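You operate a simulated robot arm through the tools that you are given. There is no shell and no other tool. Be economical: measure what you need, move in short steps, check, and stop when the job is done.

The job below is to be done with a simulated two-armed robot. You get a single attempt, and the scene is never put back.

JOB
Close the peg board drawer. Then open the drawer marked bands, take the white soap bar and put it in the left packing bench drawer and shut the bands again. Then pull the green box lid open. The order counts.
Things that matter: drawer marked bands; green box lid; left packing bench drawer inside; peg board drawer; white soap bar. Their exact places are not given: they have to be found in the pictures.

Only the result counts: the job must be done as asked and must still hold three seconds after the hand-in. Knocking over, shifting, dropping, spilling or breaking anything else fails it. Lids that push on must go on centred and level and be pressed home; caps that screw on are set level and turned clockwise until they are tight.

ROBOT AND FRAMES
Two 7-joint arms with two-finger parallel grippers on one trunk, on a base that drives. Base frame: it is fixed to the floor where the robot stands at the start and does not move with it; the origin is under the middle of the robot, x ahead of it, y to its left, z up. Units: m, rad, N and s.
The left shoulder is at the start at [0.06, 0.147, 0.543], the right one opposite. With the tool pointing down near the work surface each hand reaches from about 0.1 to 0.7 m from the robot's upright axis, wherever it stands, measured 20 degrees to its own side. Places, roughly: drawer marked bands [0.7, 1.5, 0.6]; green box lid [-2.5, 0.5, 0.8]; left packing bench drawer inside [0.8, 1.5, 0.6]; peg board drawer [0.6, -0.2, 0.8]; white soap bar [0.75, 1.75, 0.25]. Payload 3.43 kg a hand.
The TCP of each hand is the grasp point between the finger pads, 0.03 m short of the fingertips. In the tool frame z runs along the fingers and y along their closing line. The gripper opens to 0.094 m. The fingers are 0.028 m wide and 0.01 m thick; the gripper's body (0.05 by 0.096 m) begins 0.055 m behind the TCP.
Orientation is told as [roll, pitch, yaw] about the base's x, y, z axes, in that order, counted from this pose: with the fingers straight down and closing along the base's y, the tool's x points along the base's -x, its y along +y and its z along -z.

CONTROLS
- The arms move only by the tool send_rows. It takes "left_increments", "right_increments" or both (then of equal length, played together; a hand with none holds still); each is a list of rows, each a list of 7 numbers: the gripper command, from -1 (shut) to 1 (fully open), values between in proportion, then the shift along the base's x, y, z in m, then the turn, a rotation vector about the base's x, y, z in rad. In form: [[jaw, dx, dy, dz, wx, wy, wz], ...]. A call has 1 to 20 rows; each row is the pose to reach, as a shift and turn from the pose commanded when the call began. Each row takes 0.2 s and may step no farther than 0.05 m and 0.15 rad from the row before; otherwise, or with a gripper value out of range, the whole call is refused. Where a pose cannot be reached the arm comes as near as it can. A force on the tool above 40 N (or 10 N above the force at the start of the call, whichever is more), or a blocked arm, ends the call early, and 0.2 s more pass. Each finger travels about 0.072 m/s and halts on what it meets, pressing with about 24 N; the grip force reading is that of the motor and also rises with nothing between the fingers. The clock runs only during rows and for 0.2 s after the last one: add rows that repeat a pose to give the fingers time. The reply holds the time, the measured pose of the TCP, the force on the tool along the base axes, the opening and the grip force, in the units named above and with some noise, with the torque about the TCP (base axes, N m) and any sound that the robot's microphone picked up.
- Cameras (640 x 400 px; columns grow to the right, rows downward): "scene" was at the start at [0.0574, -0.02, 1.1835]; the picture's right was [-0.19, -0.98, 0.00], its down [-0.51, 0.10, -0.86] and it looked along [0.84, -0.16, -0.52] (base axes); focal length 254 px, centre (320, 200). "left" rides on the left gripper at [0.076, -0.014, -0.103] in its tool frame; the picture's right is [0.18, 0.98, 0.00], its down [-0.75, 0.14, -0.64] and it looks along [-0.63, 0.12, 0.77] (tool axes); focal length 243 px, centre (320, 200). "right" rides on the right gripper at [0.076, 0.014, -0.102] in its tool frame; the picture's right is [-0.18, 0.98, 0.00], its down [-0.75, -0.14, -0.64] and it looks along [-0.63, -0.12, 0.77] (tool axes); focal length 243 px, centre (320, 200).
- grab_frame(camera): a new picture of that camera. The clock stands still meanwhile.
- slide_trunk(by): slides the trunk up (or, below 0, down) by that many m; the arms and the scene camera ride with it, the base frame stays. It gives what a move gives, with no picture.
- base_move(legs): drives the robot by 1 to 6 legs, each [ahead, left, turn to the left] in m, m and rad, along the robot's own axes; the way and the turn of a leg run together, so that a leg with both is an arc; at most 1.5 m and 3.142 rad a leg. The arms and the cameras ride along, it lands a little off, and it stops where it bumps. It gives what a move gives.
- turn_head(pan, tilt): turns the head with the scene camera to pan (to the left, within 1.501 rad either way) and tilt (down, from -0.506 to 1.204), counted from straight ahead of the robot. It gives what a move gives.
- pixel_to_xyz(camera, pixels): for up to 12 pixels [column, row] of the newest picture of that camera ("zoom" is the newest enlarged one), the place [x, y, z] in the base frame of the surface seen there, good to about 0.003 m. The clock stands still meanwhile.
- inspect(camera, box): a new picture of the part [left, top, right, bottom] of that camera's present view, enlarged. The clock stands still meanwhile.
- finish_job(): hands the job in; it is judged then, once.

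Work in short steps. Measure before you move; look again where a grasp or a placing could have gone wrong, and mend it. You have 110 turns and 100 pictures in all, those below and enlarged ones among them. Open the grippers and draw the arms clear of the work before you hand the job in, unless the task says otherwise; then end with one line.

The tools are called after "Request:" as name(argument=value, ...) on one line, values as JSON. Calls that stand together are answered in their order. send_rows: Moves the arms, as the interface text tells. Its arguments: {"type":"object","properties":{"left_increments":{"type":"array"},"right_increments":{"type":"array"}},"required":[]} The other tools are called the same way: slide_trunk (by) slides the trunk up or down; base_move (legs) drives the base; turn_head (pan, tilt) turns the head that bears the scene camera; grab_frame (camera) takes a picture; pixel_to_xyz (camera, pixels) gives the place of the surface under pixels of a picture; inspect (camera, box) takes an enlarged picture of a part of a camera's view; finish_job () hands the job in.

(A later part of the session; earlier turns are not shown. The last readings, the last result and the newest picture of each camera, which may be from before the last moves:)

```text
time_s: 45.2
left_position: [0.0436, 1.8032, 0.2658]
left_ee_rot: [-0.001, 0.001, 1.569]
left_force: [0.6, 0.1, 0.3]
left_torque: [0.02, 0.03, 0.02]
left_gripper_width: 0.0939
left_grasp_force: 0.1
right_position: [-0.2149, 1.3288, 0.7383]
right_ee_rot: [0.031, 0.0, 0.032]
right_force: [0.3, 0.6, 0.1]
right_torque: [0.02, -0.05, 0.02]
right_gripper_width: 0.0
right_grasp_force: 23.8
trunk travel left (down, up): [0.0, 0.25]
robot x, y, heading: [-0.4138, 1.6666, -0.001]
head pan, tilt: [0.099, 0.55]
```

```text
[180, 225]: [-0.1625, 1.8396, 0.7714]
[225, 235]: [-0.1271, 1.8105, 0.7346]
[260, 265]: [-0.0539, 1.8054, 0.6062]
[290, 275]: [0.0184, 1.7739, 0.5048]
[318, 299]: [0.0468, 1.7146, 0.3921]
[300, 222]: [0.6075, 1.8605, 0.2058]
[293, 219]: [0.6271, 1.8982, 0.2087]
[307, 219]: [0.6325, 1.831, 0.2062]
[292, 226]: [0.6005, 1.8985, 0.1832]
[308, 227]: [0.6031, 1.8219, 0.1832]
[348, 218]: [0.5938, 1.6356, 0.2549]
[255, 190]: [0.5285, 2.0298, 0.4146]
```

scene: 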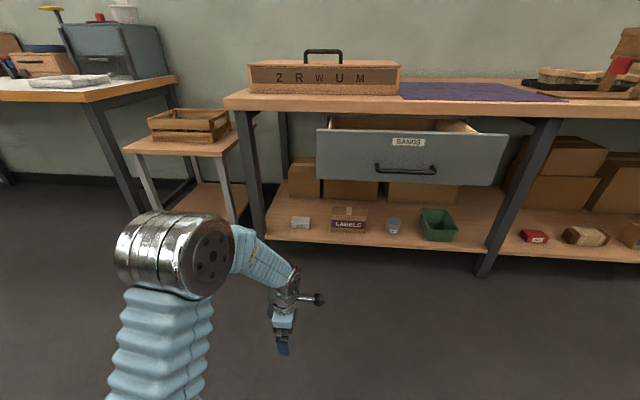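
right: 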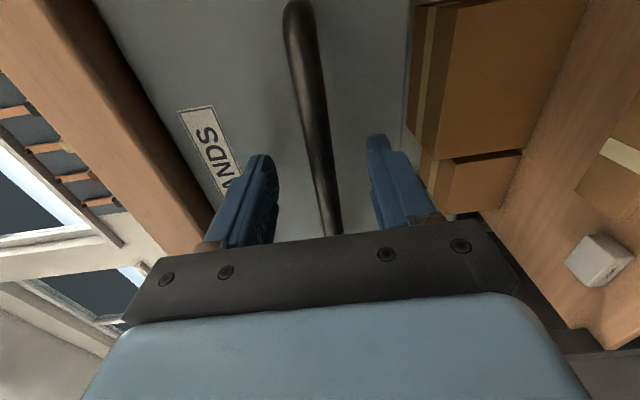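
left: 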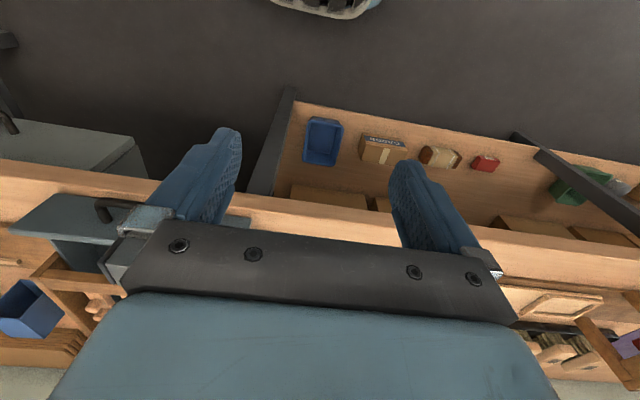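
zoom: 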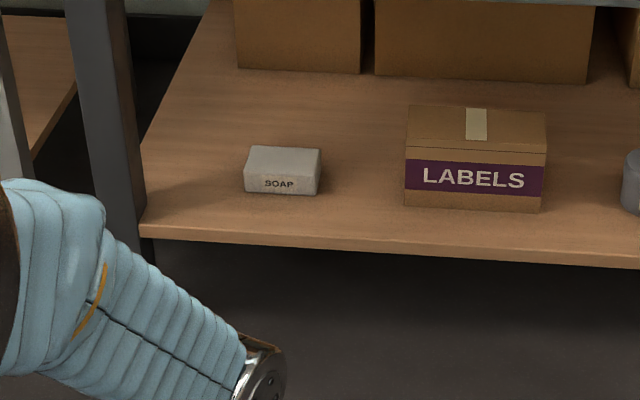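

Forearm will pass below the bench edge and left of the drawer. I extend the left arm, then drive left 0.083 and ahead 0.33, stopping short of the soap to check.

Request:
send_rows(left_increments=[[1, 0.04, -0.005, 0, 0, 0, 0], [1, 0.08, -0.01, 0, 0, 0, 0], [1, 0.12, -0.02, 0, 0, 0, 0], [1, 0.16, -0.027, 0, 0, 0, 0], [1, 0.16, -0.027, 0, 0, 0, 0]])

Request:
base_move(legs=[[0, 0.083, 0], [0.26, 0, 0]])

Request:
grab_frame(camera="scene")

Request:
grab_frame(camera="left")

```text
time_s: 46.4
left_position: [0.2029, 1.7771, 0.2664]
left_ee_rot: [0.0, 0.0, 1.569]
left_force: [0.2, -0.2, 0.3]
left_torque: [-0.02, -0.03, 0.02]
left_gripper_width: 0.0939
left_grasp_force: 0.0
right_position: [-0.2142, 1.3289, 0.7389]
right_ee_rot: [0.029, 0.0, 0.032]
right_force: [0.0, -0.5, -0.3]
right_torque: [0.02, -0.01, -0.03]
right_gripper_width: 0.0
right_grasp_force: 24.1
trunk travel left (down, up): [0.0, 0.25]
robot x, y, heading: [-0.4178, 1.6693, 0.001]
head pan, tilt: [0.099, 0.55]
```

```text
time_s: 48.9
left_position: [0.4629, 1.8587, 0.2659]
left_ee_rot: [-0.002, 0.001, 1.571]
left_force: [0.1, 0.2, -0.1]
left_torque: [-0.02, 0.03, 0.03]
left_gripper_width: 0.0939
left_grasp_force: 0.0
right_position: [0.0449, 1.412, 0.7389]
right_ee_rot: [0.03, -0.001, 0.031]
right_force: [-0.1, 0.6, 0.2]
right_torque: [0.0, -0.03, 0.02]
right_gripper_width: 0.0
right_grasp_force: 24.0
trunk travel left (down, up): [0.0, 0.25]
robot x, y, heading: [-0.1571, 1.7512, -0.004]
head pan, tilt: [0.099, 0.55]
```

```text
72 pictures are left
```

scene: 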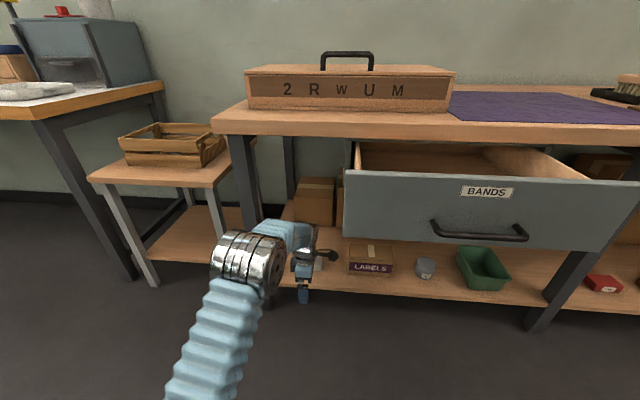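

```text
71 pictures are left
```

left: 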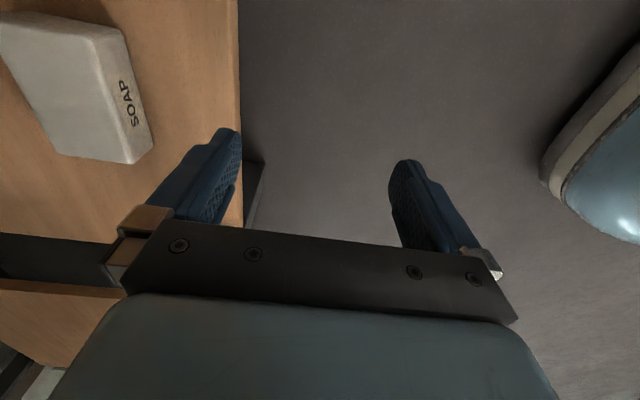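

Elbow stays low and outside. The left camera shows the soap at (80,85); I measure its corners.

Request:
pixel_to_xyz(camera="left", pixels=[[8, 15], [95, 25], [60, 150], [122, 160], [70, 85], [135, 130], [195, 100]])

Request:
pixel_to_xyz(camera="scene", pixels=[[245, 150], [245, 235], [235, 235], [275, 222], [355, 160], [340, 145], [480, 230], [350, 175]])

```text
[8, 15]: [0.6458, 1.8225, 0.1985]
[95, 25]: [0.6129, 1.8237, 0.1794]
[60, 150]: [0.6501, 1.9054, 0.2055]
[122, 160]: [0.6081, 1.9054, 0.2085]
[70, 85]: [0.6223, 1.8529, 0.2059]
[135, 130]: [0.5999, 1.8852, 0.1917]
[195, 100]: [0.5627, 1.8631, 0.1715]
```

```text
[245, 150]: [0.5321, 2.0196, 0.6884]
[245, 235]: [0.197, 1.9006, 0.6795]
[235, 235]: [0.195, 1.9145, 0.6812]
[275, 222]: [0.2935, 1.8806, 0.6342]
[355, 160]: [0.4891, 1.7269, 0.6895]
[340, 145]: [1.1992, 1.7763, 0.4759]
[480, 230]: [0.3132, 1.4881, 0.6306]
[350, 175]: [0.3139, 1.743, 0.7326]
```

Soap centre ≈(0.627,1.864), 0.052 across x. I drive 0.13 further and look at both sides.

Request:
base_move(legs=[[0.13, 0, 0]])

Request:
grab_frame(camera="left")

Request:
grab_frame(camera="scene")

```text
time_s: 50.2
left_position: [0.5925, 1.8592, 0.2669]
left_ee_rot: [0.0, 0.0, 1.568]
left_force: [0.8, -0.1, -0.2]
left_torque: [-0.03, 0.04, -0.04]
left_gripper_width: 0.0941
left_grasp_force: 0.1
right_position: [0.1759, 1.413, 0.7395]
right_ee_rot: [0.029, -0.001, 0.033]
right_force: [-0.1, 0.3, -0.3]
right_torque: [-0.04, 0.01, -0.01]
right_gripper_width: 0.0
right_grasp_force: 23.8
trunk travel left (down, up): [0.0, 0.25]
robot x, y, heading: [-0.0235, 1.7461, -0.003]
head pan, tilt: [0.099, 0.55]
```

```text
70 pictures are left
```

left: 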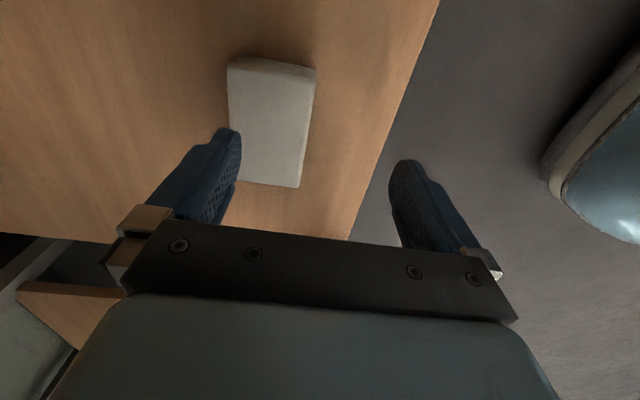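

```text
69 pictures are left
```

scene: 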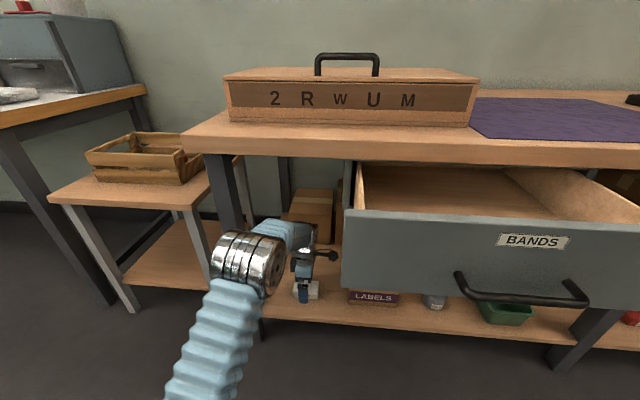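

Clear everywhere. I move the left arm 0.035 ahead and 0.005 left above the soap, then check.

Request:
send_rows(left_increments=[[1, 0.018, 0.003, 0, 0, 0, 0], [1, 0.035, 0.005, -0.005, 0, 0, 0], [1, 0.035, 0.005, -0.005, 0, 0, 0]])

Request:
grab_frame(camera="left")

Request:
pixel_to_xyz(camera="left", pixels=[[275, 80], [355, 80], [275, 180], [340, 180], [310, 120], [380, 130]])

```text
time_s: 51.0
left_position: [0.6279, 1.8648, 0.261]
left_ee_rot: [0.0, 0.0, 1.569]
left_force: [0.6, 0.4, 0.0]
left_torque: [-0.03, 0.0, -0.03]
left_gripper_width: 0.0938
left_grasp_force: 0.1
right_position: [0.176, 1.4119, 0.7389]
right_ee_rot: [0.028, 0.002, 0.033]
right_force: [-0.7, -0.3, -0.4]
right_torque: [-0.01, 0.02, -0.03]
right_gripper_width: 0.0
right_grasp_force: 24.0
trunk travel left (down, up): [0.0, 0.25]
robot x, y, heading: [-0.0268, 1.7509, 0.001]
head pan, tilt: [0.099, 0.55]
```

```text
68 pictures are left
```

left: 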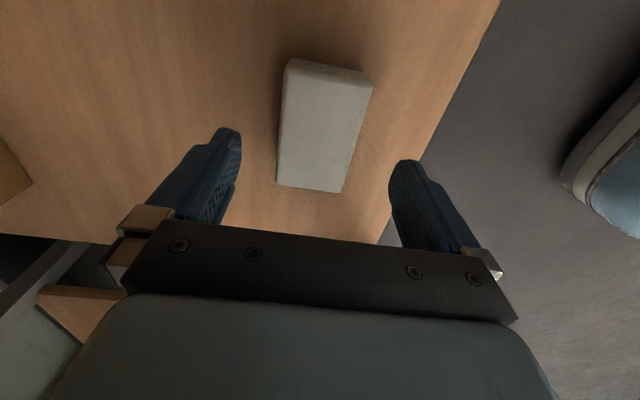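

```text
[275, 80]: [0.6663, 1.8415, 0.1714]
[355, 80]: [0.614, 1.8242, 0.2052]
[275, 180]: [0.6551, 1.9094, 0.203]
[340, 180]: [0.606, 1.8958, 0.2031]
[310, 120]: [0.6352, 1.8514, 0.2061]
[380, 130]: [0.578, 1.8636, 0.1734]
```

Aligned over the soap (centre ≈0.631,1.864). I lower to tips about 6 mm over the shelf (TCP z 0.208) and close.

Request:
send_rows(left_increments=[[1, 0.002, 0, -0.02, 0, 0, 0], [1, 0.002, 0, -0.04, 0, 0, 0], [1, 0.002, 0, -0.053, 0, 0, 0], [1, 0.002, 0, -0.053, 0, 0, 0], [-1, 0.002, 0, -0.053, 0, 0, 0], [-1, 0.002, 0, -0.053, 0, 0, 0], [-1, 0.002, 0, -0.053, 0, 0, 0], [-1, 0.002, 0, -0.053, 0, 0, 0]])

Request:
grab_frame(camera="left")

```text
time_s: 52.8
left_position: [0.6291, 1.8653, 0.2067]
left_ee_rot: [0.0, -0.001, 1.569]
left_force: [0.4, -0.1, 0.0]
left_torque: [0.02, -0.01, 0.02]
left_gripper_width: 0.0601
left_grasp_force: 24.2
right_position: [0.1761, 1.4125, 0.7384]
right_ee_rot: [0.03, -0.001, 0.033]
right_force: [-1.0, 1.3, -0.4]
right_torque: [0.0, 0.0, -0.01]
right_gripper_width: 0.0
right_grasp_force: 23.8
trunk travel left (down, up): [0.0, 0.25]
robot x, y, heading: [-0.027, 1.7504, -0.006]
head pan, tilt: [0.099, 0.55]
```

```text
67 pictures are left
```

left: 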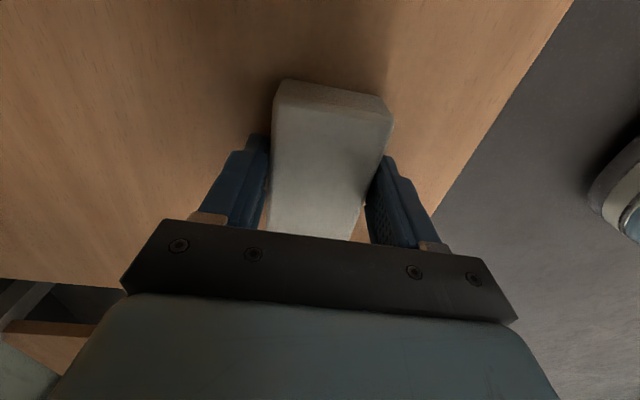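

Soap gripped (width 0.060, 24 N). I lift by 4 cm and see if it holds.

Request:
send_rows(left_increments=[[-1, 0, 0, 0, 0, 0, 0], [-1, 0, 0, 0.02, 0, 0, 0], [-1, 0, 0, 0.04, 0, 0, 0], [-1, 0, 0, 0.055, 0, 0, 0], [-1, 0, 0, 0.055, 0, 0, 0]])

Request:
grab_frame(camera="left")

```text
time_s: 54.0
left_position: [0.6307, 1.8643, 0.2642]
left_ee_rot: [0.001, 0.001, 1.57]
left_force: [0.7, 0.7, -1.3]
left_torque: [0.02, 0.04, -0.01]
left_gripper_width: 0.06
left_grasp_force: 24.0
right_position: [0.1761, 1.4125, 0.7389]
right_ee_rot: [0.03, 0.0, 0.033]
right_force: [-0.4, -0.3, -0.4]
right_torque: [0.02, 0.0, -0.02]
right_gripper_width: 0.0001
right_grasp_force: 24.1
trunk travel left (down, up): [0.0, 0.25]
robot x, y, heading: [-0.0246, 1.7504, 0.0]
head pan, tilt: [0.099, 0.55]
```

```text
66 pictures are left
```

left: 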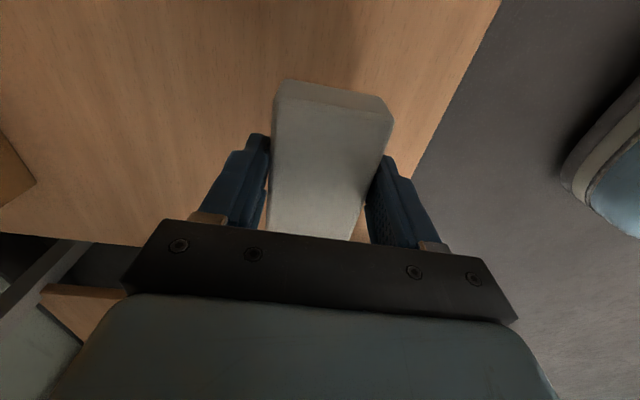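

Held firmly. I back out straight by 0.42 m, raise the trunk fully, and lift the hand above drawer level.

Request:
base_move(legs=[[-0.42, 0, 0]])

Request:
slide_trunk(by=0.25)

Request:
send_rows(left_increments=[[-1, 0, 0, 0.03, 0, 0, 0], [-1, -0.01, 0, 0.07, 0, 0, 0], [-1, -0.02, 0, 0.11, 0, 0, 0], [-1, -0.03, 0, 0.15, 0, 0, 0], [-1, -0.04, 0, 0.19, 0, 0, 0], [-1, -0.05, 0, 0.23, 0, 0, 0], [-1, -0.06, 0, 0.27, 0, 0, 0], [-1, -0.07, 0, 0.31, 0, 0, 0], [-1, -0.08, 0, 0.35, 0, 0, 0], [-1, -0.08, 0, 0.37, 0, 0, 0], [-1, -0.08, 0, 0.37, 0, 0, 0]])

Request:
grab_frame(camera="scene")

```text
time_s: 56.6
left_position: [0.2058, 1.8661, 0.2631]
left_ee_rot: [0.001, 0.001, 1.568]
left_force: [-0.2, 0.7, -1.3]
left_torque: [0.02, -0.03, -0.01]
left_gripper_width: 0.0603
left_grasp_force: 23.9
right_position: [-0.2467, 1.4128, 0.7399]
right_ee_rot: [0.03, 0.0, 0.031]
right_force: [-0.1, -0.1, -0.3]
right_torque: [0.04, -0.02, 0.01]
right_gripper_width: 0.0
right_grasp_force: 24.2
trunk travel left (down, up): [0.0, 0.25]
robot x, y, heading: [-0.4497, 1.7516, -0.002]
head pan, tilt: [0.099, 0.55]
```

```text
time_s: 59.2
left_position: [0.2076, 1.8646, 0.5135]
left_ee_rot: [0.0, -0.001, 1.568]
left_force: [0.5, 0.1, -2.0]
left_torque: [0.0, -0.01, -0.01]
left_gripper_width: 0.0602
left_grasp_force: 24.1
right_position: [-0.2476, 1.4122, 0.989]
right_ee_rot: [0.03, 0.004, 0.033]
right_force: [-0.3, -0.2, 0.4]
right_torque: [-0.01, 0.02, 0.01]
right_gripper_width: 0.0
right_grasp_force: 24.0
trunk travel left (down, up): [-0.25, 0.0]
robot x, y, heading: [-0.4495, 1.7503, -0.004]
head pan, tilt: [0.099, 0.55]
```

```text
time_s: 61.6
left_position: [0.1267, 1.8648, 0.8844]
left_ee_rot: [0.002, 0.0, 1.571]
left_force: [-0.3, -0.6, -1.3]
left_torque: [0.04, 0.04, -0.01]
left_gripper_width: 0.0602
left_grasp_force: 24.5
right_position: [-0.2472, 1.4115, 0.9887]
right_ee_rot: [0.031, 0.001, 0.034]
right_force: [0.0, -0.2, 1.1]
right_torque: [-0.01, 0.0, -0.04]
right_gripper_width: 0.0
right_grasp_force: 23.9
trunk travel left (down, up): [-0.25, 0.0]
robot x, y, heading: [-0.4499, 1.7501, -0.001]
head pan, tilt: [0.099, 0.55]
```

```text
65 pictures are left
```

scene: 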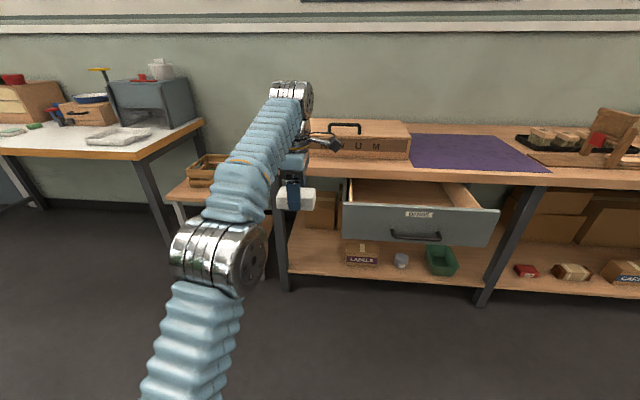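

The soap is held at (0.127,1.865,0.884). I drive right 0.365 and then ahead 0.29 to bring it over the open drawer.

Request:
base_move(legs=[[0, -0.365, 0], [0.29, 0, 0]])

Request:
turn_head(pan=0.1, tilt=0.75)

Request:
grab_frame(camera="scene")

Request:
grab_frame(camera="left")

```text
time_s: 65.5
left_position: [0.4175, 1.5055, 0.8847]
left_ee_rot: [-0.001, 0.001, 1.576]
left_force: [0.7, -0.1, -1.0]
left_torque: [-0.02, -0.03, 0.0]
left_gripper_width: 0.06
left_grasp_force: 24.1
right_position: [0.0454, 1.0512, 0.9903]
right_ee_rot: [0.029, 0.0, 0.038]
right_force: [-0.2, 0.0, 0.0]
right_torque: [0.0, -0.02, 0.03]
right_gripper_width: 0.0001
right_grasp_force: 23.8
trunk travel left (down, up): [-0.25, 0.0]
robot x, y, heading: [-0.1583, 1.3846, 0.007]
head pan, tilt: [0.099, 0.55]
```

```text
time_s: 66.2
left_position: [0.4185, 1.5057, 0.8832]
left_ee_rot: [-0.002, -0.001, 1.577]
left_force: [-1.4, -1.3, -2.4]
left_torque: [-0.02, 0.03, 0.03]
left_gripper_width: 0.0602
left_grasp_force: 24.2
right_position: [0.0466, 1.0502, 0.9886]
right_ee_rot: [0.029, 0.003, 0.038]
right_force: [0.2, 0.7, -0.2]
right_torque: [0.01, 0.0, -0.06]
right_gripper_width: 0.0
right_grasp_force: 23.8
trunk travel left (down, up): [-0.25, 0.0]
robot x, y, heading: [-0.1605, 1.3868, 0.005]
head pan, tilt: [0.099, 0.75]
```

```text
64 pictures are left
```

scene: 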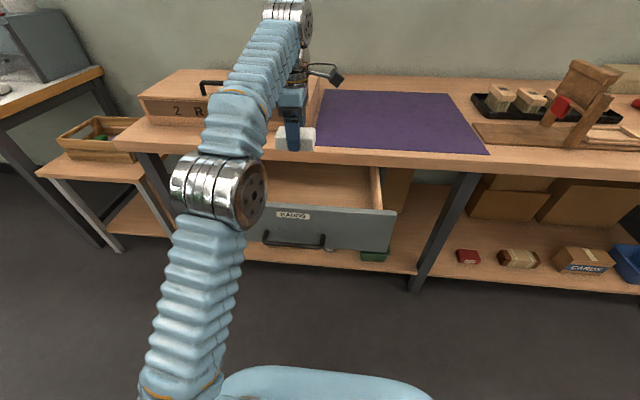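

```text
63 pictures are left
```

left: 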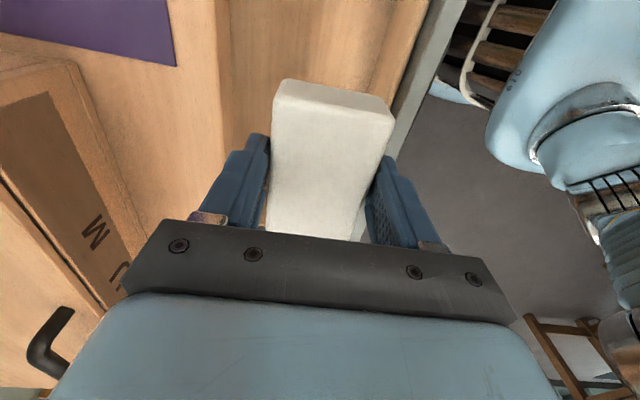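

The drawer interior is visible beneath the soap. I measure drawer bottom, plate and bench edge near y≈1.5.

Request:
pixel_to_xyz(camera="left", pixels=[[190, 60], [215, 60], [240, 60], [300, 40], [360, 40], [380, 60], [405, 60], [420, 60], [250, 110]])

Request:
pixel_to_xyz(camera="scene", pixels=[[345, 190], [320, 180], [378, 185], [340, 209], [345, 203], [350, 163], [270, 185]])

```text
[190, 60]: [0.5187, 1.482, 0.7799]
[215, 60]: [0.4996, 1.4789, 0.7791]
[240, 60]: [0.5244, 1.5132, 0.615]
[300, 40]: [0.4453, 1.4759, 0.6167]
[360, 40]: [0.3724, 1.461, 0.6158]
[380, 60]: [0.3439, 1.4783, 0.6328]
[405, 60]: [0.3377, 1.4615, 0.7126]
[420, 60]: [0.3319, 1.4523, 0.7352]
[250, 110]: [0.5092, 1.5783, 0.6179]
```

```text
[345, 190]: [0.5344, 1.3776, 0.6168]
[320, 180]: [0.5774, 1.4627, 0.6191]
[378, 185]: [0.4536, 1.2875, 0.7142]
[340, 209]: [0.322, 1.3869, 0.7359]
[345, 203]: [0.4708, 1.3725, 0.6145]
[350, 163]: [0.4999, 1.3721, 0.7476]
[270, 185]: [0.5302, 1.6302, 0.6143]
```

Drawer floor z≈0.616, free span x 0.34–0.50; the hand is centred at 0.418. Soap bottom is ~0.0355 below TCP, so I lower to TCP z≈0.656.

Request:
send_rows(left_increments=[[-1, 0, 0, -0.04, 0, 0, 0], [-1, 0, 0, -0.08, 0, 0, 0], [-1, 0, 0, -0.12, 0, 0, 0], [-1, 0, 0, -0.155, 0, 0, 0], [-1, 0, 0, -0.185, 0, 0, 0], [-1, 0, 0, -0.205, 0, 0, 0], [-1, 0, 0, -0.218, 0, 0, 0], [-1, 0, 0, -0.226, 0, 0, 0], [-1, 0, 0, -0.226, 0, 0, 0]])

Request:
grab_frame(camera="left")

```text
time_s: 68.2
left_position: [0.4174, 1.5063, 0.6564]
left_ee_rot: [0.0, -0.001, 1.576]
left_force: [0.3, -0.4, -2.1]
left_torque: [0.01, 0.0, 0.02]
left_gripper_width: 0.06
left_grasp_force: 23.9
right_position: [0.0447, 1.0515, 0.9889]
right_ee_rot: [0.029, 0.0, 0.038]
right_force: [-0.8, 0.2, 0.1]
right_torque: [-0.02, 0.02, -0.01]
right_gripper_width: 0.0001
right_grasp_force: 24.4
trunk travel left (down, up): [-0.25, 0.0]
robot x, y, heading: [-0.1561, 1.3866, 0.005]
head pan, tilt: [0.099, 0.75]
```

```text
62 pictures are left
```

left: 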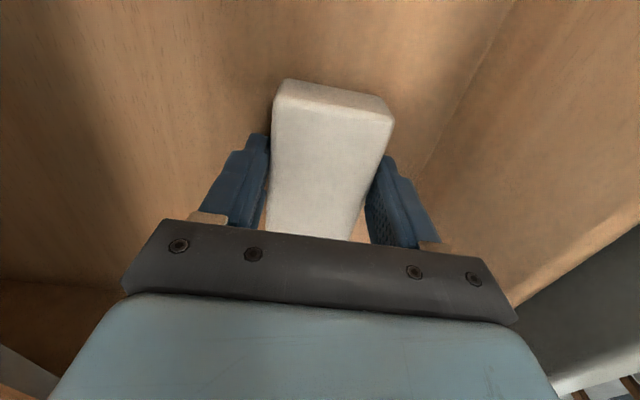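

Still hanging free; I lower 3 mm more and open the fingers, then rise straight up.

Request:
send_rows(left_increments=[[-1, 0, 0, -0.003, 0, 0, 0], [-1, 0, 0, -0.004, 0, 0, 0], [0.75, 0, 0, -0.004, 0, 0, 0], [0.75, 0, 0, -0.004, 0, 0, 0], [0.75, 0, 0, -0.004, 0, 0, 0], [0.75, 0, 0, 0.03, 0, 0, 0], [0.75, 0, 0, 0.07, 0, 0, 0], [0.75, 0, 0, 0.11, 0, 0, 0], [0.75, 0, 0, 0.15, 0, 0, 0], [0.75, 0, 0, 0.19, 0, 0, 0], [0.75, 0, 0, 0.23, 0, 0, 0]])

Request:
grab_frame(camera="left")

```text
time_s: 70.6
left_position: [0.4163, 1.5051, 0.8872]
left_ee_rot: [0.002, 0.0, 1.575]
left_force: [0.7, 0.7, 0.7]
left_torque: [-0.02, 0.02, -0.01]
left_gripper_width: 0.0821
left_grasp_force: 0.1
right_position: [0.0454, 1.0512, 0.9895]
right_ee_rot: [0.031, 0.0, 0.038]
right_force: [-0.6, -1.1, 0.5]
right_torque: [0.02, -0.04, 0.0]
right_gripper_width: 0.0
right_grasp_force: 24.1
trunk travel left (down, up): [-0.25, 0.0]
robot x, y, heading: [-0.1567, 1.389, 0.007]
head pan, tilt: [0.099, 0.75]
```

```text
61 pictures are left
```

left: 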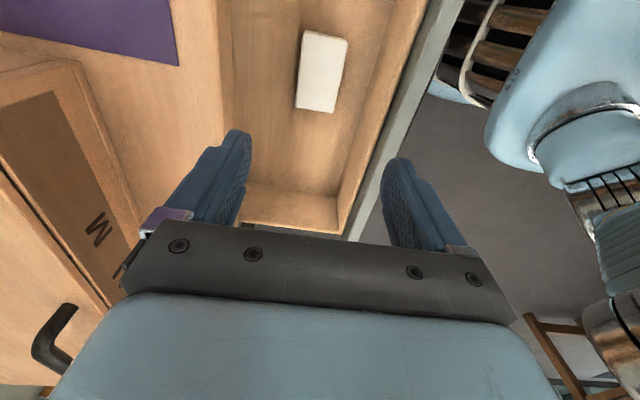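

Soap lies flat in the drawer. To close it I'll push the plate above the handle with closed, forward-pointing fingers: back off, lower the trunk 0.12 and tip the left hand forward.

Request:
base_move(legs=[[-0.35, 0, -0.006]])

Request:
slide_trunk(by=-0.12)

Request:
send_rows(left_increments=[[-1, 0, 0, -0.005, 0, -0.13, 0], [-1, 0, 0, -0.01, 0, -0.26, 0], [-1, 0, 0, -0.015, 0, -0.39, 0], [-1, 0, 0, -0.02, 0, -0.52, 0], [-1, 0, 0, -0.025, 0, -0.65, 0], [-1, 0, 0, -0.03, 0, -0.78, 0], [-1, 0, 0, -0.035, 0, -0.91, 0], [-1, 0, 0, -0.04, 0, -1.04, 0], [-1, 0, 0, -0.045, 0, -1.17, 0], [-1, 0, 0, -0.05, 0, -1.3, 0], [-1, 0, 0, -0.06, 0, -1.43, 0], [-1, 0, 0, -0.07, 0, -1.57, 0], [-1, 0, 0, -0.07, 0, -1.57, 0]])

Request:
turn_head(pan=0.3, tilt=0.6)

Request:
grab_frame(camera="scene")

```text
time_s: 72.9
left_position: [0.0666, 1.5015, 0.8884]
left_ee_rot: [0.001, 0.002, 1.569]
left_force: [0.0, -0.4, -0.6]
left_torque: [0.0, 0.01, 0.03]
left_gripper_width: 0.0822
left_grasp_force: 0.1
right_position: [-0.3073, 1.0488, 0.9892]
right_ee_rot: [0.029, 0.001, 0.035]
right_force: [0.1, 0.1, -0.1]
right_torque: [0.0, 0.03, 0.0]
right_gripper_width: 0.0002
right_grasp_force: 24.3
trunk travel left (down, up): [-0.25, 0.0]
robot x, y, heading: [-0.5127, 1.3838, 0.005]
head pan, tilt: [0.099, 0.75]
```

```text
time_s: 74.4
left_position: [0.066, 1.5016, 0.7684]
left_ee_rot: [0.0, 0.0, 1.571]
left_force: [0.7, 0.6, -0.9]
left_torque: [0.01, 0.01, 0.0]
left_gripper_width: 0.0824
left_grasp_force: 0.0
right_position: [-0.3081, 1.0485, 0.8693]
right_ee_rot: [0.029, -0.001, 0.034]
right_force: [0.0, -0.9, -0.2]
right_torque: [-0.01, 0.01, 0.03]
right_gripper_width: 0.0
right_grasp_force: 24.0
trunk travel left (down, up): [-0.13, 0.12]
robot x, y, heading: [-0.5134, 1.385, -0.001]
head pan, tilt: [0.099, 0.75]
```

```text
time_s: 77.2
left_position: [0.0662, 1.5021, 0.7271]
left_ee_rot: [-1.04, 0.0, 1.571]
left_force: [0.4, -0.3, 0.5]
left_torque: [0.01, 0.01, 0.04]
left_gripper_width: 0.0
left_grasp_force: 24.2
left hand out of reach, approached as far as the arm can: row 9, 10, 11, 12, 13
right_position: [-0.307, 1.0483, 0.8692]
right_ee_rot: [0.031, 0.0, 0.035]
right_force: [0.5, 0.1, 0.2]
right_torque: [0.04, 0.01, -0.04]
right_gripper_width: 0.0
right_grasp_force: 23.8
trunk travel left (down, up): [-0.13, 0.12]
robot x, y, heading: [-0.5113, 1.3834, 0.0]
head pan, tilt: [0.099, 0.75]
```

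```text
time_s: 78.0
left_position: [0.0675, 1.5021, 0.7272]
left_ee_rot: [-1.04, 0.001, 1.571]
left_force: [-0.4, -0.4, -1.0]
left_torque: [0.0, -0.01, -0.01]
left_gripper_width: 0.0002
left_grasp_force: 23.8
right_position: [-0.3077, 1.0492, 0.8701]
right_ee_rot: [0.031, 0.001, 0.035]
right_force: [0.2, 0.3, -0.1]
right_torque: [0.02, 0.01, -0.04]
right_gripper_width: 0.0
right_grasp_force: 24.4
trunk travel left (down, up): [-0.13, 0.12]
robot x, y, heading: [-0.5087, 1.3866, 0.004]
head pan, tilt: [0.3, 0.6]
```

```text
60 pictures are left
```

scene: 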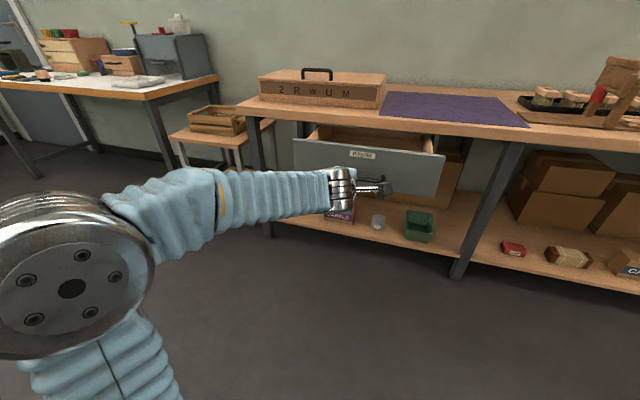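

Hand is tipped 60° forward, tips at (0.094,1.502,0.712). I lower the trunk 2 cm and drive ahead 0.37, pushing the drawer most of the way.

Request:
slide_trunk(by=-0.02)

Request:
base_move(legs=[[0.2, 0, 0], [0.17, 0, 0]])

Request:
grab_frame(camera="scene")

Request:
grab_frame(camera="left")

```text
time_s: 78.6
left_position: [0.0667, 1.5017, 0.7066]
left_ee_rot: [-1.04, -0.001, 1.573]
left_force: [-0.4, -0.5, -0.5]
left_torque: [0.0, 0.02, 0.02]
left_gripper_width: 0.0
left_grasp_force: 24.4
right_position: [-0.3073, 1.0497, 0.8491]
right_ee_rot: [0.03, 0.0, 0.034]
right_force: [0.0, 0.3, -0.3]
right_torque: [0.01, 0.01, 0.0]
right_gripper_width: 0.0
right_grasp_force: 23.7
trunk travel left (down, up): [-0.11, 0.14]
robot x, y, heading: [-0.5116, 1.3842, 0.004]
head pan, tilt: [0.3, 0.6]
```

```text
time_s: 81.3
left_position: [0.435, 1.503, 0.7082]
left_ee_rot: [-1.042, 0.001, 1.571]
left_force: [-0.4, 0.6, -0.9]
left_torque: [0.04, 0.04, 0.01]
left_gripper_width: 0.0
left_grasp_force: 23.9
right_position: [0.0605, 1.0499, 0.8488]
right_ee_rot: [0.031, 0.0, 0.036]
right_force: [-0.6, -0.8, 0.1]
right_torque: [-0.03, -0.06, 0.0]
right_gripper_width: 0.0
right_grasp_force: 24.1
trunk travel left (down, up): [-0.11, 0.14]
robot x, y, heading: [-0.145, 1.3917, -0.002]
head pan, tilt: [0.3, 0.6]
```

```text
59 pictures are left
```

scene: 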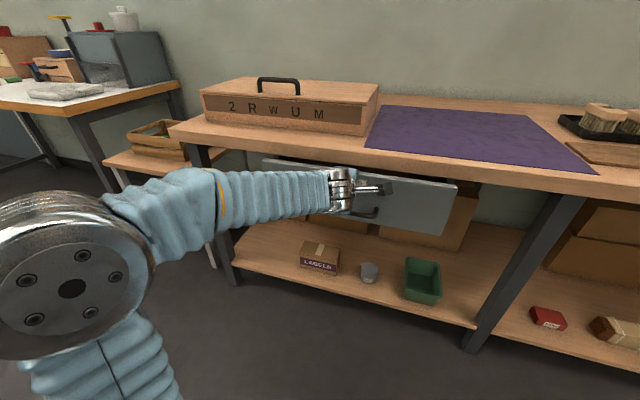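

```text
58 pictures are left
```

left: 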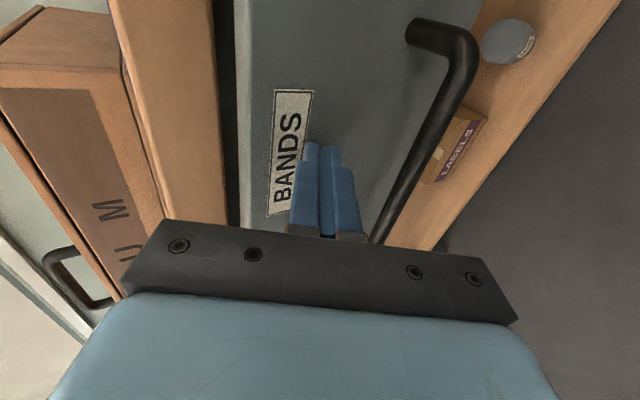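

Drawer is pushed most of the way, tips resting on the plate next to the label. I finish with the arm until it stops.

Request:
send_rows(left_increments=[[-1, 0.012, 0, 0, 0, 0, 0], [-1, 0.024, 0, 0, 0, 0, 0], [-1, 0.036, 0, 0, 0, 0, 0], [-1, 0.046, 0, 0, 0, 0, 0], [-1, 0.054, 0, 0, 0, 0, 0], [-1, 0.062, 0, 0, 0, 0, 0], [-1, 0.07, 0, 0, 0, 0, 0], [-1, 0.078, 0, 0, 0, 0, 0]])

Request:
grab_frame(camera="left")

Request:
pixel_to_xyz(camera="left", pixels=[[270, 60], [350, 60], [400, 100]])

```text
time_s: 82.7
left_position: [0.4899, 1.5033, 0.7074]
left_ee_rot: [-1.033, 0.0, 1.575]
left_force: [-28.4, 2.5, 7.8]
left_torque: [-0.02, -0.04, 0.05]
left_gripper_width: 0.0002
left_grasp_force: 23.9
right_position: [0.0578, 1.0499, 0.8497]
right_ee_rot: [0.028, 0.0, 0.038]
right_force: [0.1, -0.2, 0.4]
right_torque: [-0.01, 0.02, -0.01]
right_gripper_width: 0.0
right_grasp_force: 24.4
trunk travel left (down, up): [-0.11, 0.14]
robot x, y, heading: [-0.1416, 1.389, 0.002]
head pan, tilt: [0.3, 0.6]
stopped in row 6 (left hand): the force on the tool passed its limit at 56 N (the readings are from after the stop); the commanded pose is now the measured one
```

```text
57 pictures are left
```

left: 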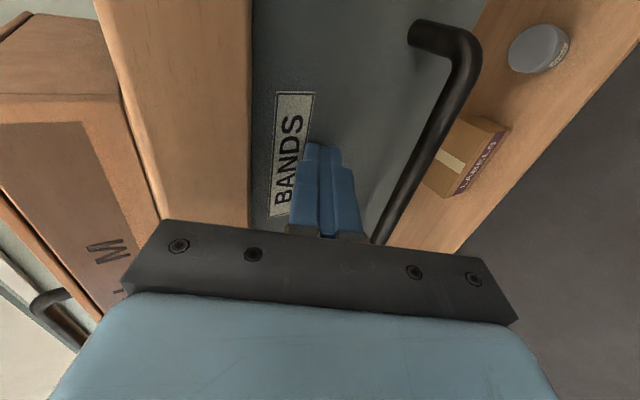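

```text
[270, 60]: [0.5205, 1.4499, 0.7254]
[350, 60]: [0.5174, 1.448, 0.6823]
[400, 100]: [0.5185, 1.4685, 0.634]
```

The plate is back at x≈0.519, its original closed place. I back away, raise the trunk, and turn around to find the green box.

Request:
base_move(legs=[[-0.45, 0, 0]])

Request:
slide_trunk(by=0.14)

Request:
grab_frame(camera="scene")

Request:
base_move(legs=[[0, 0, 1.57]])

Request:
turn_head(pan=1.2, tilt=0.3)

Request:
grab_frame(camera="scene")

```text
time_s: 85.4
left_position: [0.043, 1.5015, 0.7046]
left_ee_rot: [-1.034, 0.001, 1.572]
left_force: [0.9, 0.2, -0.3]
left_torque: [-0.01, 0.0, 0.01]
left_gripper_width: 0.0
left_grasp_force: 24.0
right_position: [-0.3894, 1.0483, 0.85]
right_ee_rot: [0.029, 0.0, 0.033]
right_force: [-0.6, 1.0, -0.2]
right_torque: [-0.01, -0.01, -0.01]
right_gripper_width: 0.0
right_grasp_force: 24.0
trunk travel left (down, up): [-0.11, 0.14]
robot x, y, heading: [-0.5946, 1.3862, 0.001]
head pan, tilt: [0.3, 0.6]
```

```text
time_s: 87.1
left_position: [0.0407, 1.5003, 0.8454]
left_ee_rot: [-1.034, 0.0, 1.571]
left_force: [-0.3, 0.2, -0.5]
left_torque: [-0.02, 0.02, -0.02]
left_gripper_width: 0.0
left_grasp_force: 23.4
right_position: [-0.39, 1.0489, 0.9892]
right_ee_rot: [0.03, 0.0, 0.033]
right_force: [-0.8, -0.3, -0.5]
right_torque: [0.0, -0.01, 0.01]
right_gripper_width: 0.0002
right_grasp_force: 23.8
trunk travel left (down, up): [-0.25, 0.0]
robot x, y, heading: [-0.5943, 1.3851, -0.001]
head pan, tilt: [0.3, 0.6]
```

```text
56 pictures are left
```

scene: 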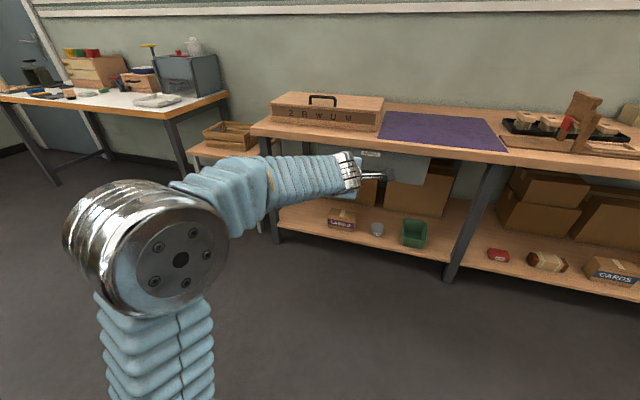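

```text
time_s: 91.3
left_position: [-0.7141, 2.022, 0.8451]
left_ee_rot: [-1.035, -0.001, -3.13]
left_force: [0.3, 0.5, -0.3]
left_torque: [0.01, 0.0, 0.01]
left_gripper_width: 0.0001
left_grasp_force: 24.1
right_position: [-0.259, 1.5906, 0.9875]
right_ee_rot: [0.03, 0.0, 1.612]
right_force: [0.5, 0.1, 0.1]
right_torque: [0.03, -0.03, 0.02]
right_gripper_width: 0.0
right_grasp_force: 24.5
trunk travel left (down, up): [-0.25, 0.0]
robot x, y, heading: [-0.5965, 1.3867, 1.58]
head pan, tilt: [0.3, 0.6]
```

```text
time_s: 92.5
left_position: [-0.7141, 2.0207, 0.8457]
left_ee_rot: [-1.033, 0.0, -3.132]
left_force: [0.1, -1.3, 0.3]
left_torque: [0.0, -0.04, -0.02]
left_gripper_width: 0.0
left_grasp_force: 23.8
right_position: [-0.2579, 1.5934, 0.99]
right_ee_rot: [0.031, 0.0, 1.613]
right_force: [0.0, 0.3, 0.1]
right_torque: [0.0, -0.02, 0.0]
right_gripper_width: 0.0
right_grasp_force: 23.6
trunk travel left (down, up): [-0.25, 0.0]
robot x, y, heading: [-0.5936, 1.3837, 1.578]
head pan, tilt: [1.201, 0.3]
```

```text
55 pictures are left
```

scene: 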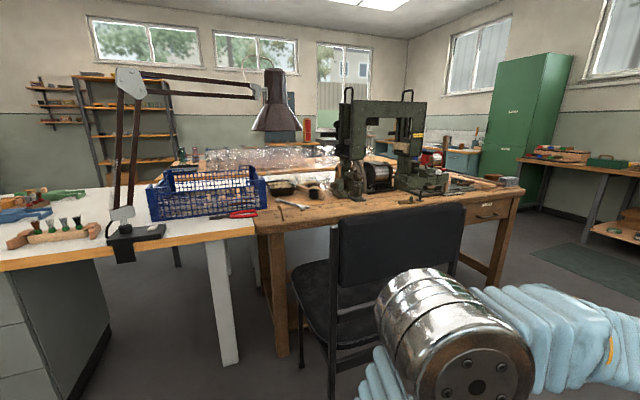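

An equipment bench with lamp and chair lies in the -x direction. I measure the obstacles' distance before turning further.

Request:
pixel_to_xyz(camera="scene", pixels=[[400, 230], [310, 290], [240, 225], [60, 260], [130, 240], [225, 340], [30, 380], [335, 370], [510, 190], [270, 120], [150, 85], [20, 240]])

Request:
base_move(legs=[[0, 0, 1.2]])

Request:
turn_head(pan=0.8, tilt=0.35)

Request:
grab_frame(camera="scene")

```text
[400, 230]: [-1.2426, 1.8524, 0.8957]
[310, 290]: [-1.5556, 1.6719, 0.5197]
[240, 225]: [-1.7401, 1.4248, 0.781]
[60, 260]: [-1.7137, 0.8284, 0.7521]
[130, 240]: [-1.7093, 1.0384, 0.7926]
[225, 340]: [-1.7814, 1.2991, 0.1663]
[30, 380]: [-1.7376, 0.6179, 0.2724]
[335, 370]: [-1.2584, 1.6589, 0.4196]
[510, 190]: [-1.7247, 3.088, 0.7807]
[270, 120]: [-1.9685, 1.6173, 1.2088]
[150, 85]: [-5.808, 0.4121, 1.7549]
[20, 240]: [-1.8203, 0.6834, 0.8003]
```

```text
time_s: 95.9
left_position: [-1.2301, 1.4969, 0.846]
left_ee_rot: [-1.034, -0.001, -1.922]
left_force: [-0.2, -0.3, 0.4]
left_torque: [0.01, 0.01, 0.01]
left_gripper_width: 0.0
left_grasp_force: 24.0
right_position: [-0.6695, 1.7727, 0.9879]
right_ee_rot: [0.029, 0.0, 2.823]
right_force: [0.5, 0.1, -0.5]
right_torque: [-0.01, -0.04, 0.01]
right_gripper_width: 0.0001
right_grasp_force: 24.4
trunk travel left (down, up): [-0.25, 0.0]
robot x, y, heading: [-0.5926, 1.3865, 2.786]
head pan, tilt: [1.201, 0.3]
```

```text
time_s: 96.8
left_position: [-1.23, 1.4973, 0.8459]
left_ee_rot: [-1.034, 0.001, -1.922]
left_force: [-0.5, 0.4, 0.6]
left_torque: [0.03, -0.03, -0.02]
left_gripper_width: 0.0002
left_grasp_force: 23.4
right_position: [-0.6686, 1.7719, 0.9891]
right_ee_rot: [0.031, 0.002, 2.823]
right_force: [0.2, 0.3, -0.3]
right_torque: [0.01, 0.01, 0.02]
right_gripper_width: 0.0
right_grasp_force: 24.1
trunk travel left (down, up): [-0.25, 0.0]
robot x, y, heading: [-0.596, 1.3818, 2.791]
head pan, tilt: [0.799, 0.351]
```

```text
54 pictures are left
```

scene: 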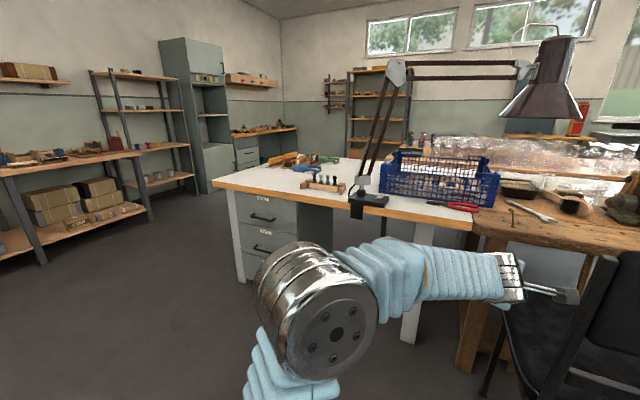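

I zoom at the white table for a green box.

Request:
inspect(camera="scene", box=[200, 120, 440, 270])

Request:
pixel_to_xyz(camera="zoom", pixels=[[300, 110], [215, 105], [40, 165], [330, 170], [180, 110], [120, 100], [410, 150], [360, 105]])

```text
2.67 times, centred on (320, 195) of scene
```

zoom: 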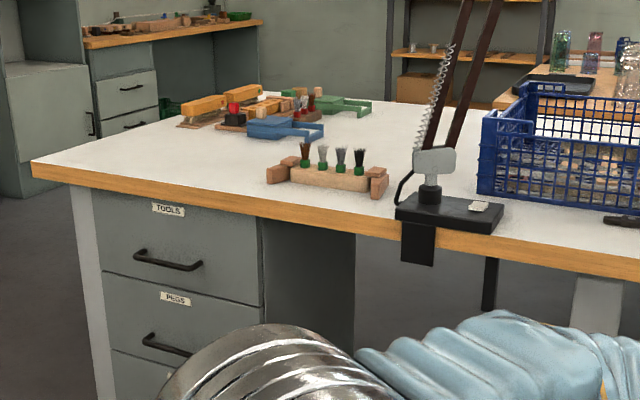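

```text
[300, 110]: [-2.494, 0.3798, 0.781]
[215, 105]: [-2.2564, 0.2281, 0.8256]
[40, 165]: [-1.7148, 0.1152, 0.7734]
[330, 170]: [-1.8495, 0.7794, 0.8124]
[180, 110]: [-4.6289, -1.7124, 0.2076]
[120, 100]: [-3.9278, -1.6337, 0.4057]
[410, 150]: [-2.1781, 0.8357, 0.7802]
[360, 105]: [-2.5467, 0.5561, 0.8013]
```

A low green item sits at about (-2.55,0.55,0.80) on the far-left corner of the white table (whose left end is y≈0.11). I measure floor clearances on the way around.

Request:
pixel_to_xyz(camera="scene", pixels=[[130, 155], [60, 168], [150, 220], [200, 190], [180, 260], [205, 195], [225, 155], [235, 165], [40, 262]])

Request:
inspect(camera="scene", box=[260, 140, 350, 200])

```text
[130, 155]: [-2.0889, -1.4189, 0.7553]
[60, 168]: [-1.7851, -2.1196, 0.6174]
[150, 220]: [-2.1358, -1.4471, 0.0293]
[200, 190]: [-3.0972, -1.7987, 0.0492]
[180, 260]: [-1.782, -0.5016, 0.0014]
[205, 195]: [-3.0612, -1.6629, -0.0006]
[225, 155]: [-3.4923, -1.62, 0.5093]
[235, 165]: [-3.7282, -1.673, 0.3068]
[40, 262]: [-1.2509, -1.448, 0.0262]
```

```text
6.67 times, centred on (305, 170) of scene
```

zoom: 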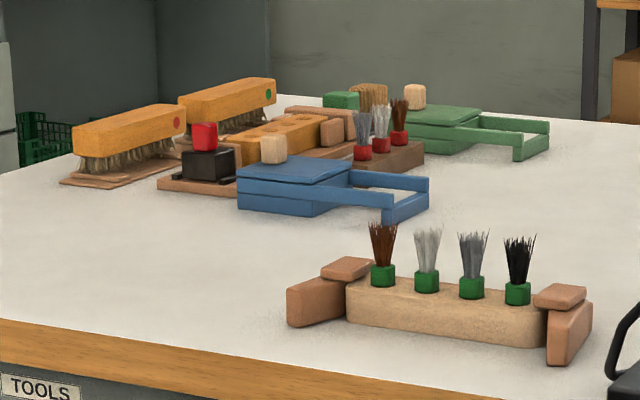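

The green box has a sliding lid with a knob. It's best reached from behind the table. I face -x, sidestep to y≈-0.6 and advance along the free corridor, then look.

Request:
base_move(legs=[[0, 0, 0.35], [0, 1.0, 0], [0, 0.95, 0], [1.3, 0, 0]])

Request:
turn_head(pan=-0.8, tilt=0.4)

Request:
grab_frame(camera="scene")

```text
time_s: 113.8
left_position: [-2.5277, -0.7066, 0.8459]
left_ee_rot: [-1.034, -0.001, -1.555]
left_force: [0.8, 0.5, -0.2]
left_torque: [0.01, 0.02, 0.04]
left_gripper_width: 0.0
left_grasp_force: 23.7
right_position: [-2.0995, -0.2466, 0.989]
right_ee_rot: [0.029, 0.0, -3.095]
right_force: [1.1, 0.1, 0.2]
right_torque: [-0.01, 0.0, -0.01]
right_gripper_width: 0.0001
right_grasp_force: 23.9
trunk travel left (down, up): [-0.25, 0.0]
robot x, y, heading: [-1.8912, -0.5822, -3.131]
head pan, tilt: [0.799, 0.351]
```

```text
time_s: 115.4
left_position: [-2.5267, -0.7057, 0.8453]
left_ee_rot: [-1.032, 0.001, -1.553]
left_force: [-0.5, -0.3, 0.0]
left_torque: [-0.01, -0.04, 0.01]
left_gripper_width: 0.0
left_grasp_force: 23.8
right_position: [-2.0996, -0.2467, 0.9905]
right_ee_rot: [0.03, 0.001, -3.095]
right_force: [0.2, 0.4, -0.1]
right_torque: [0.03, -0.02, 0.04]
right_gripper_width: 0.0
right_grasp_force: 24.0
trunk travel left (down, up): [-0.25, 0.0]
robot x, y, heading: [-1.8922, -0.5829, -3.127]
head pan, tilt: [-0.799, 0.4]
```

```text
51 pictures are left
```

scene: 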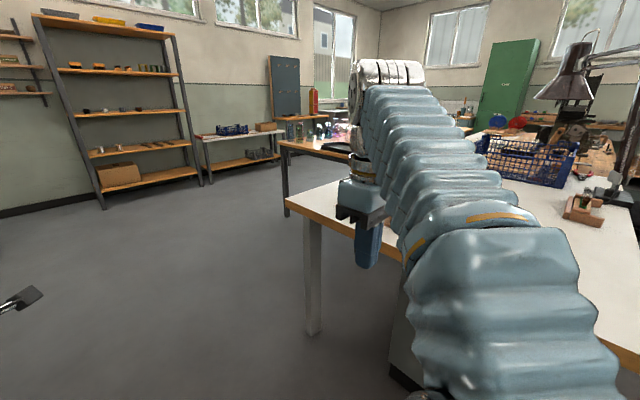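

The table's left end is at my right; another bench stands behind it. I measure the corners.

Request:
pixel_to_xyz(camera="scene", pixels=[[286, 203], [335, 183], [315, 330], [280, 143], [286, 210], [330, 150], [330, 157], [355, 250], [200, 140], [520, 245], [420, 330]])

```text
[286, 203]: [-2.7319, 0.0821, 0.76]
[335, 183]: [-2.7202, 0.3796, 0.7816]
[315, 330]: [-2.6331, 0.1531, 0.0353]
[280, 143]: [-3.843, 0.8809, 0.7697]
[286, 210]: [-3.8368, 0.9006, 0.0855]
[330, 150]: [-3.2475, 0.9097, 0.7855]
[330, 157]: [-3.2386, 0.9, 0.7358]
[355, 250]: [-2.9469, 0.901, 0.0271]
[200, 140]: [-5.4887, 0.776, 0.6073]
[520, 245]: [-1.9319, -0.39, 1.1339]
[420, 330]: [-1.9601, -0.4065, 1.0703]
```

Behind the table (back edge x≈-2.73) there is free floor up to y≈0.9. I drive ahead to x≈-3.2 and turn left to face +x, then retract the left hand into a high, tool-down pose before sidestepping.

Request:
base_move(legs=[[1.31, 0, 0], [0, 0, 3.13]])

Request:
send_rows(left_increments=[[0, -0.03, 0.0, 0.01, 0, 0.1, 0], [0, -0.06, 0.0, 0.02, 0, 0.2, 0], [0, -0.09, 0.0, 0.035, 0, 0.3, 0], [0, -0.12, 0.0, 0.05, 0, 0.4, 0], [0, -0.15, 0.0, 0.065, 0, 0.5, 0], [0, -0.18, 0.0, 0.08, 0, 0.6, 0], [0, -0.21, 0.0, 0.095, 0, 0.7, 0], [0, -0.24, 0.0, 0.11, 0, 0.8, 0], [0, -0.27, 0.0, 0.125, 0, 0.9, 0], [0, -0.29, 0.0, 0.135, 0, 1.0, 0], [0, -0.3, 0.0, 0.135, 0, 1.04, 0], [0, -0.3, 0.0, 0.135, 0, 1.04, 0]])

Request:
turn_head(pan=0.4, tilt=0.5)

Request:
grab_frame(camera="scene")

```text
time_s: 129.4
left_position: [-2.5753, -0.4802, 0.8459]
left_ee_rot: [-1.032, 0.001, 1.582]
left_force: [0.1, 0.1, -0.2]
left_torque: [-0.04, 0.0, 0.01]
left_gripper_width: 0.0
left_grasp_force: 23.6
right_position: [-3.0042, -0.9377, 0.9876]
right_ee_rot: [0.029, 0.001, 0.046]
right_force: [0.3, 0.1, -0.7]
right_torque: [-0.05, -0.02, 0.0]
right_gripper_width: 0.0001
right_grasp_force: 23.7
trunk travel left (down, up): [-0.25, 0.0]
robot x, y, heading: [-3.214, -0.6008, 0.012]
head pan, tilt: [-0.799, 0.4]
```

```text
time_s: 132.0
left_position: [-2.8746, -0.4794, 0.9809]
left_ee_rot: [0.006, -0.011, 1.577]
left_force: [-0.3, -0.3, -0.1]
left_torque: [-0.02, 0.02, -0.01]
left_gripper_width: 0.0469
left_grasp_force: 0.0
right_position: [-3.0038, -0.9357, 0.9887]
right_ee_rot: [0.031, 0.0, 0.044]
right_force: [1.0, -0.2, -0.1]
right_torque: [-0.05, 0.01, 0.0]
right_gripper_width: 0.0
right_grasp_force: 23.9
trunk travel left (down, up): [-0.25, 0.0]
robot x, y, heading: [-3.2141, -0.6014, 0.011]
head pan, tilt: [-0.799, 0.4]
```

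```text
time_s: 133.4
left_position: [-2.8756, -0.4795, 0.9794]
left_ee_rot: [0.007, -0.01, 1.575]
left_force: [0.2, 0.2, 0.6]
left_torque: [0.0, 0.0, 0.03]
left_gripper_width: 0.0469
left_grasp_force: 0.0
right_position: [-3.0028, -0.9368, 0.989]
right_ee_rot: [0.031, 0.0, 0.045]
right_force: [0.8, -0.5, 1.0]
right_torque: [0.03, -0.01, -0.01]
right_gripper_width: 0.0
right_grasp_force: 24.4
trunk travel left (down, up): [-0.25, 0.0]
robot x, y, heading: [-3.213, -0.6008, 0.011]
head pan, tilt: [0.4, 0.499]
```

```text
50 pictures are left
```

scene: 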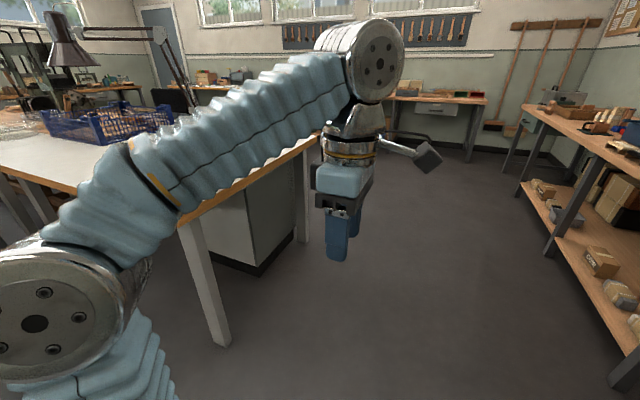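

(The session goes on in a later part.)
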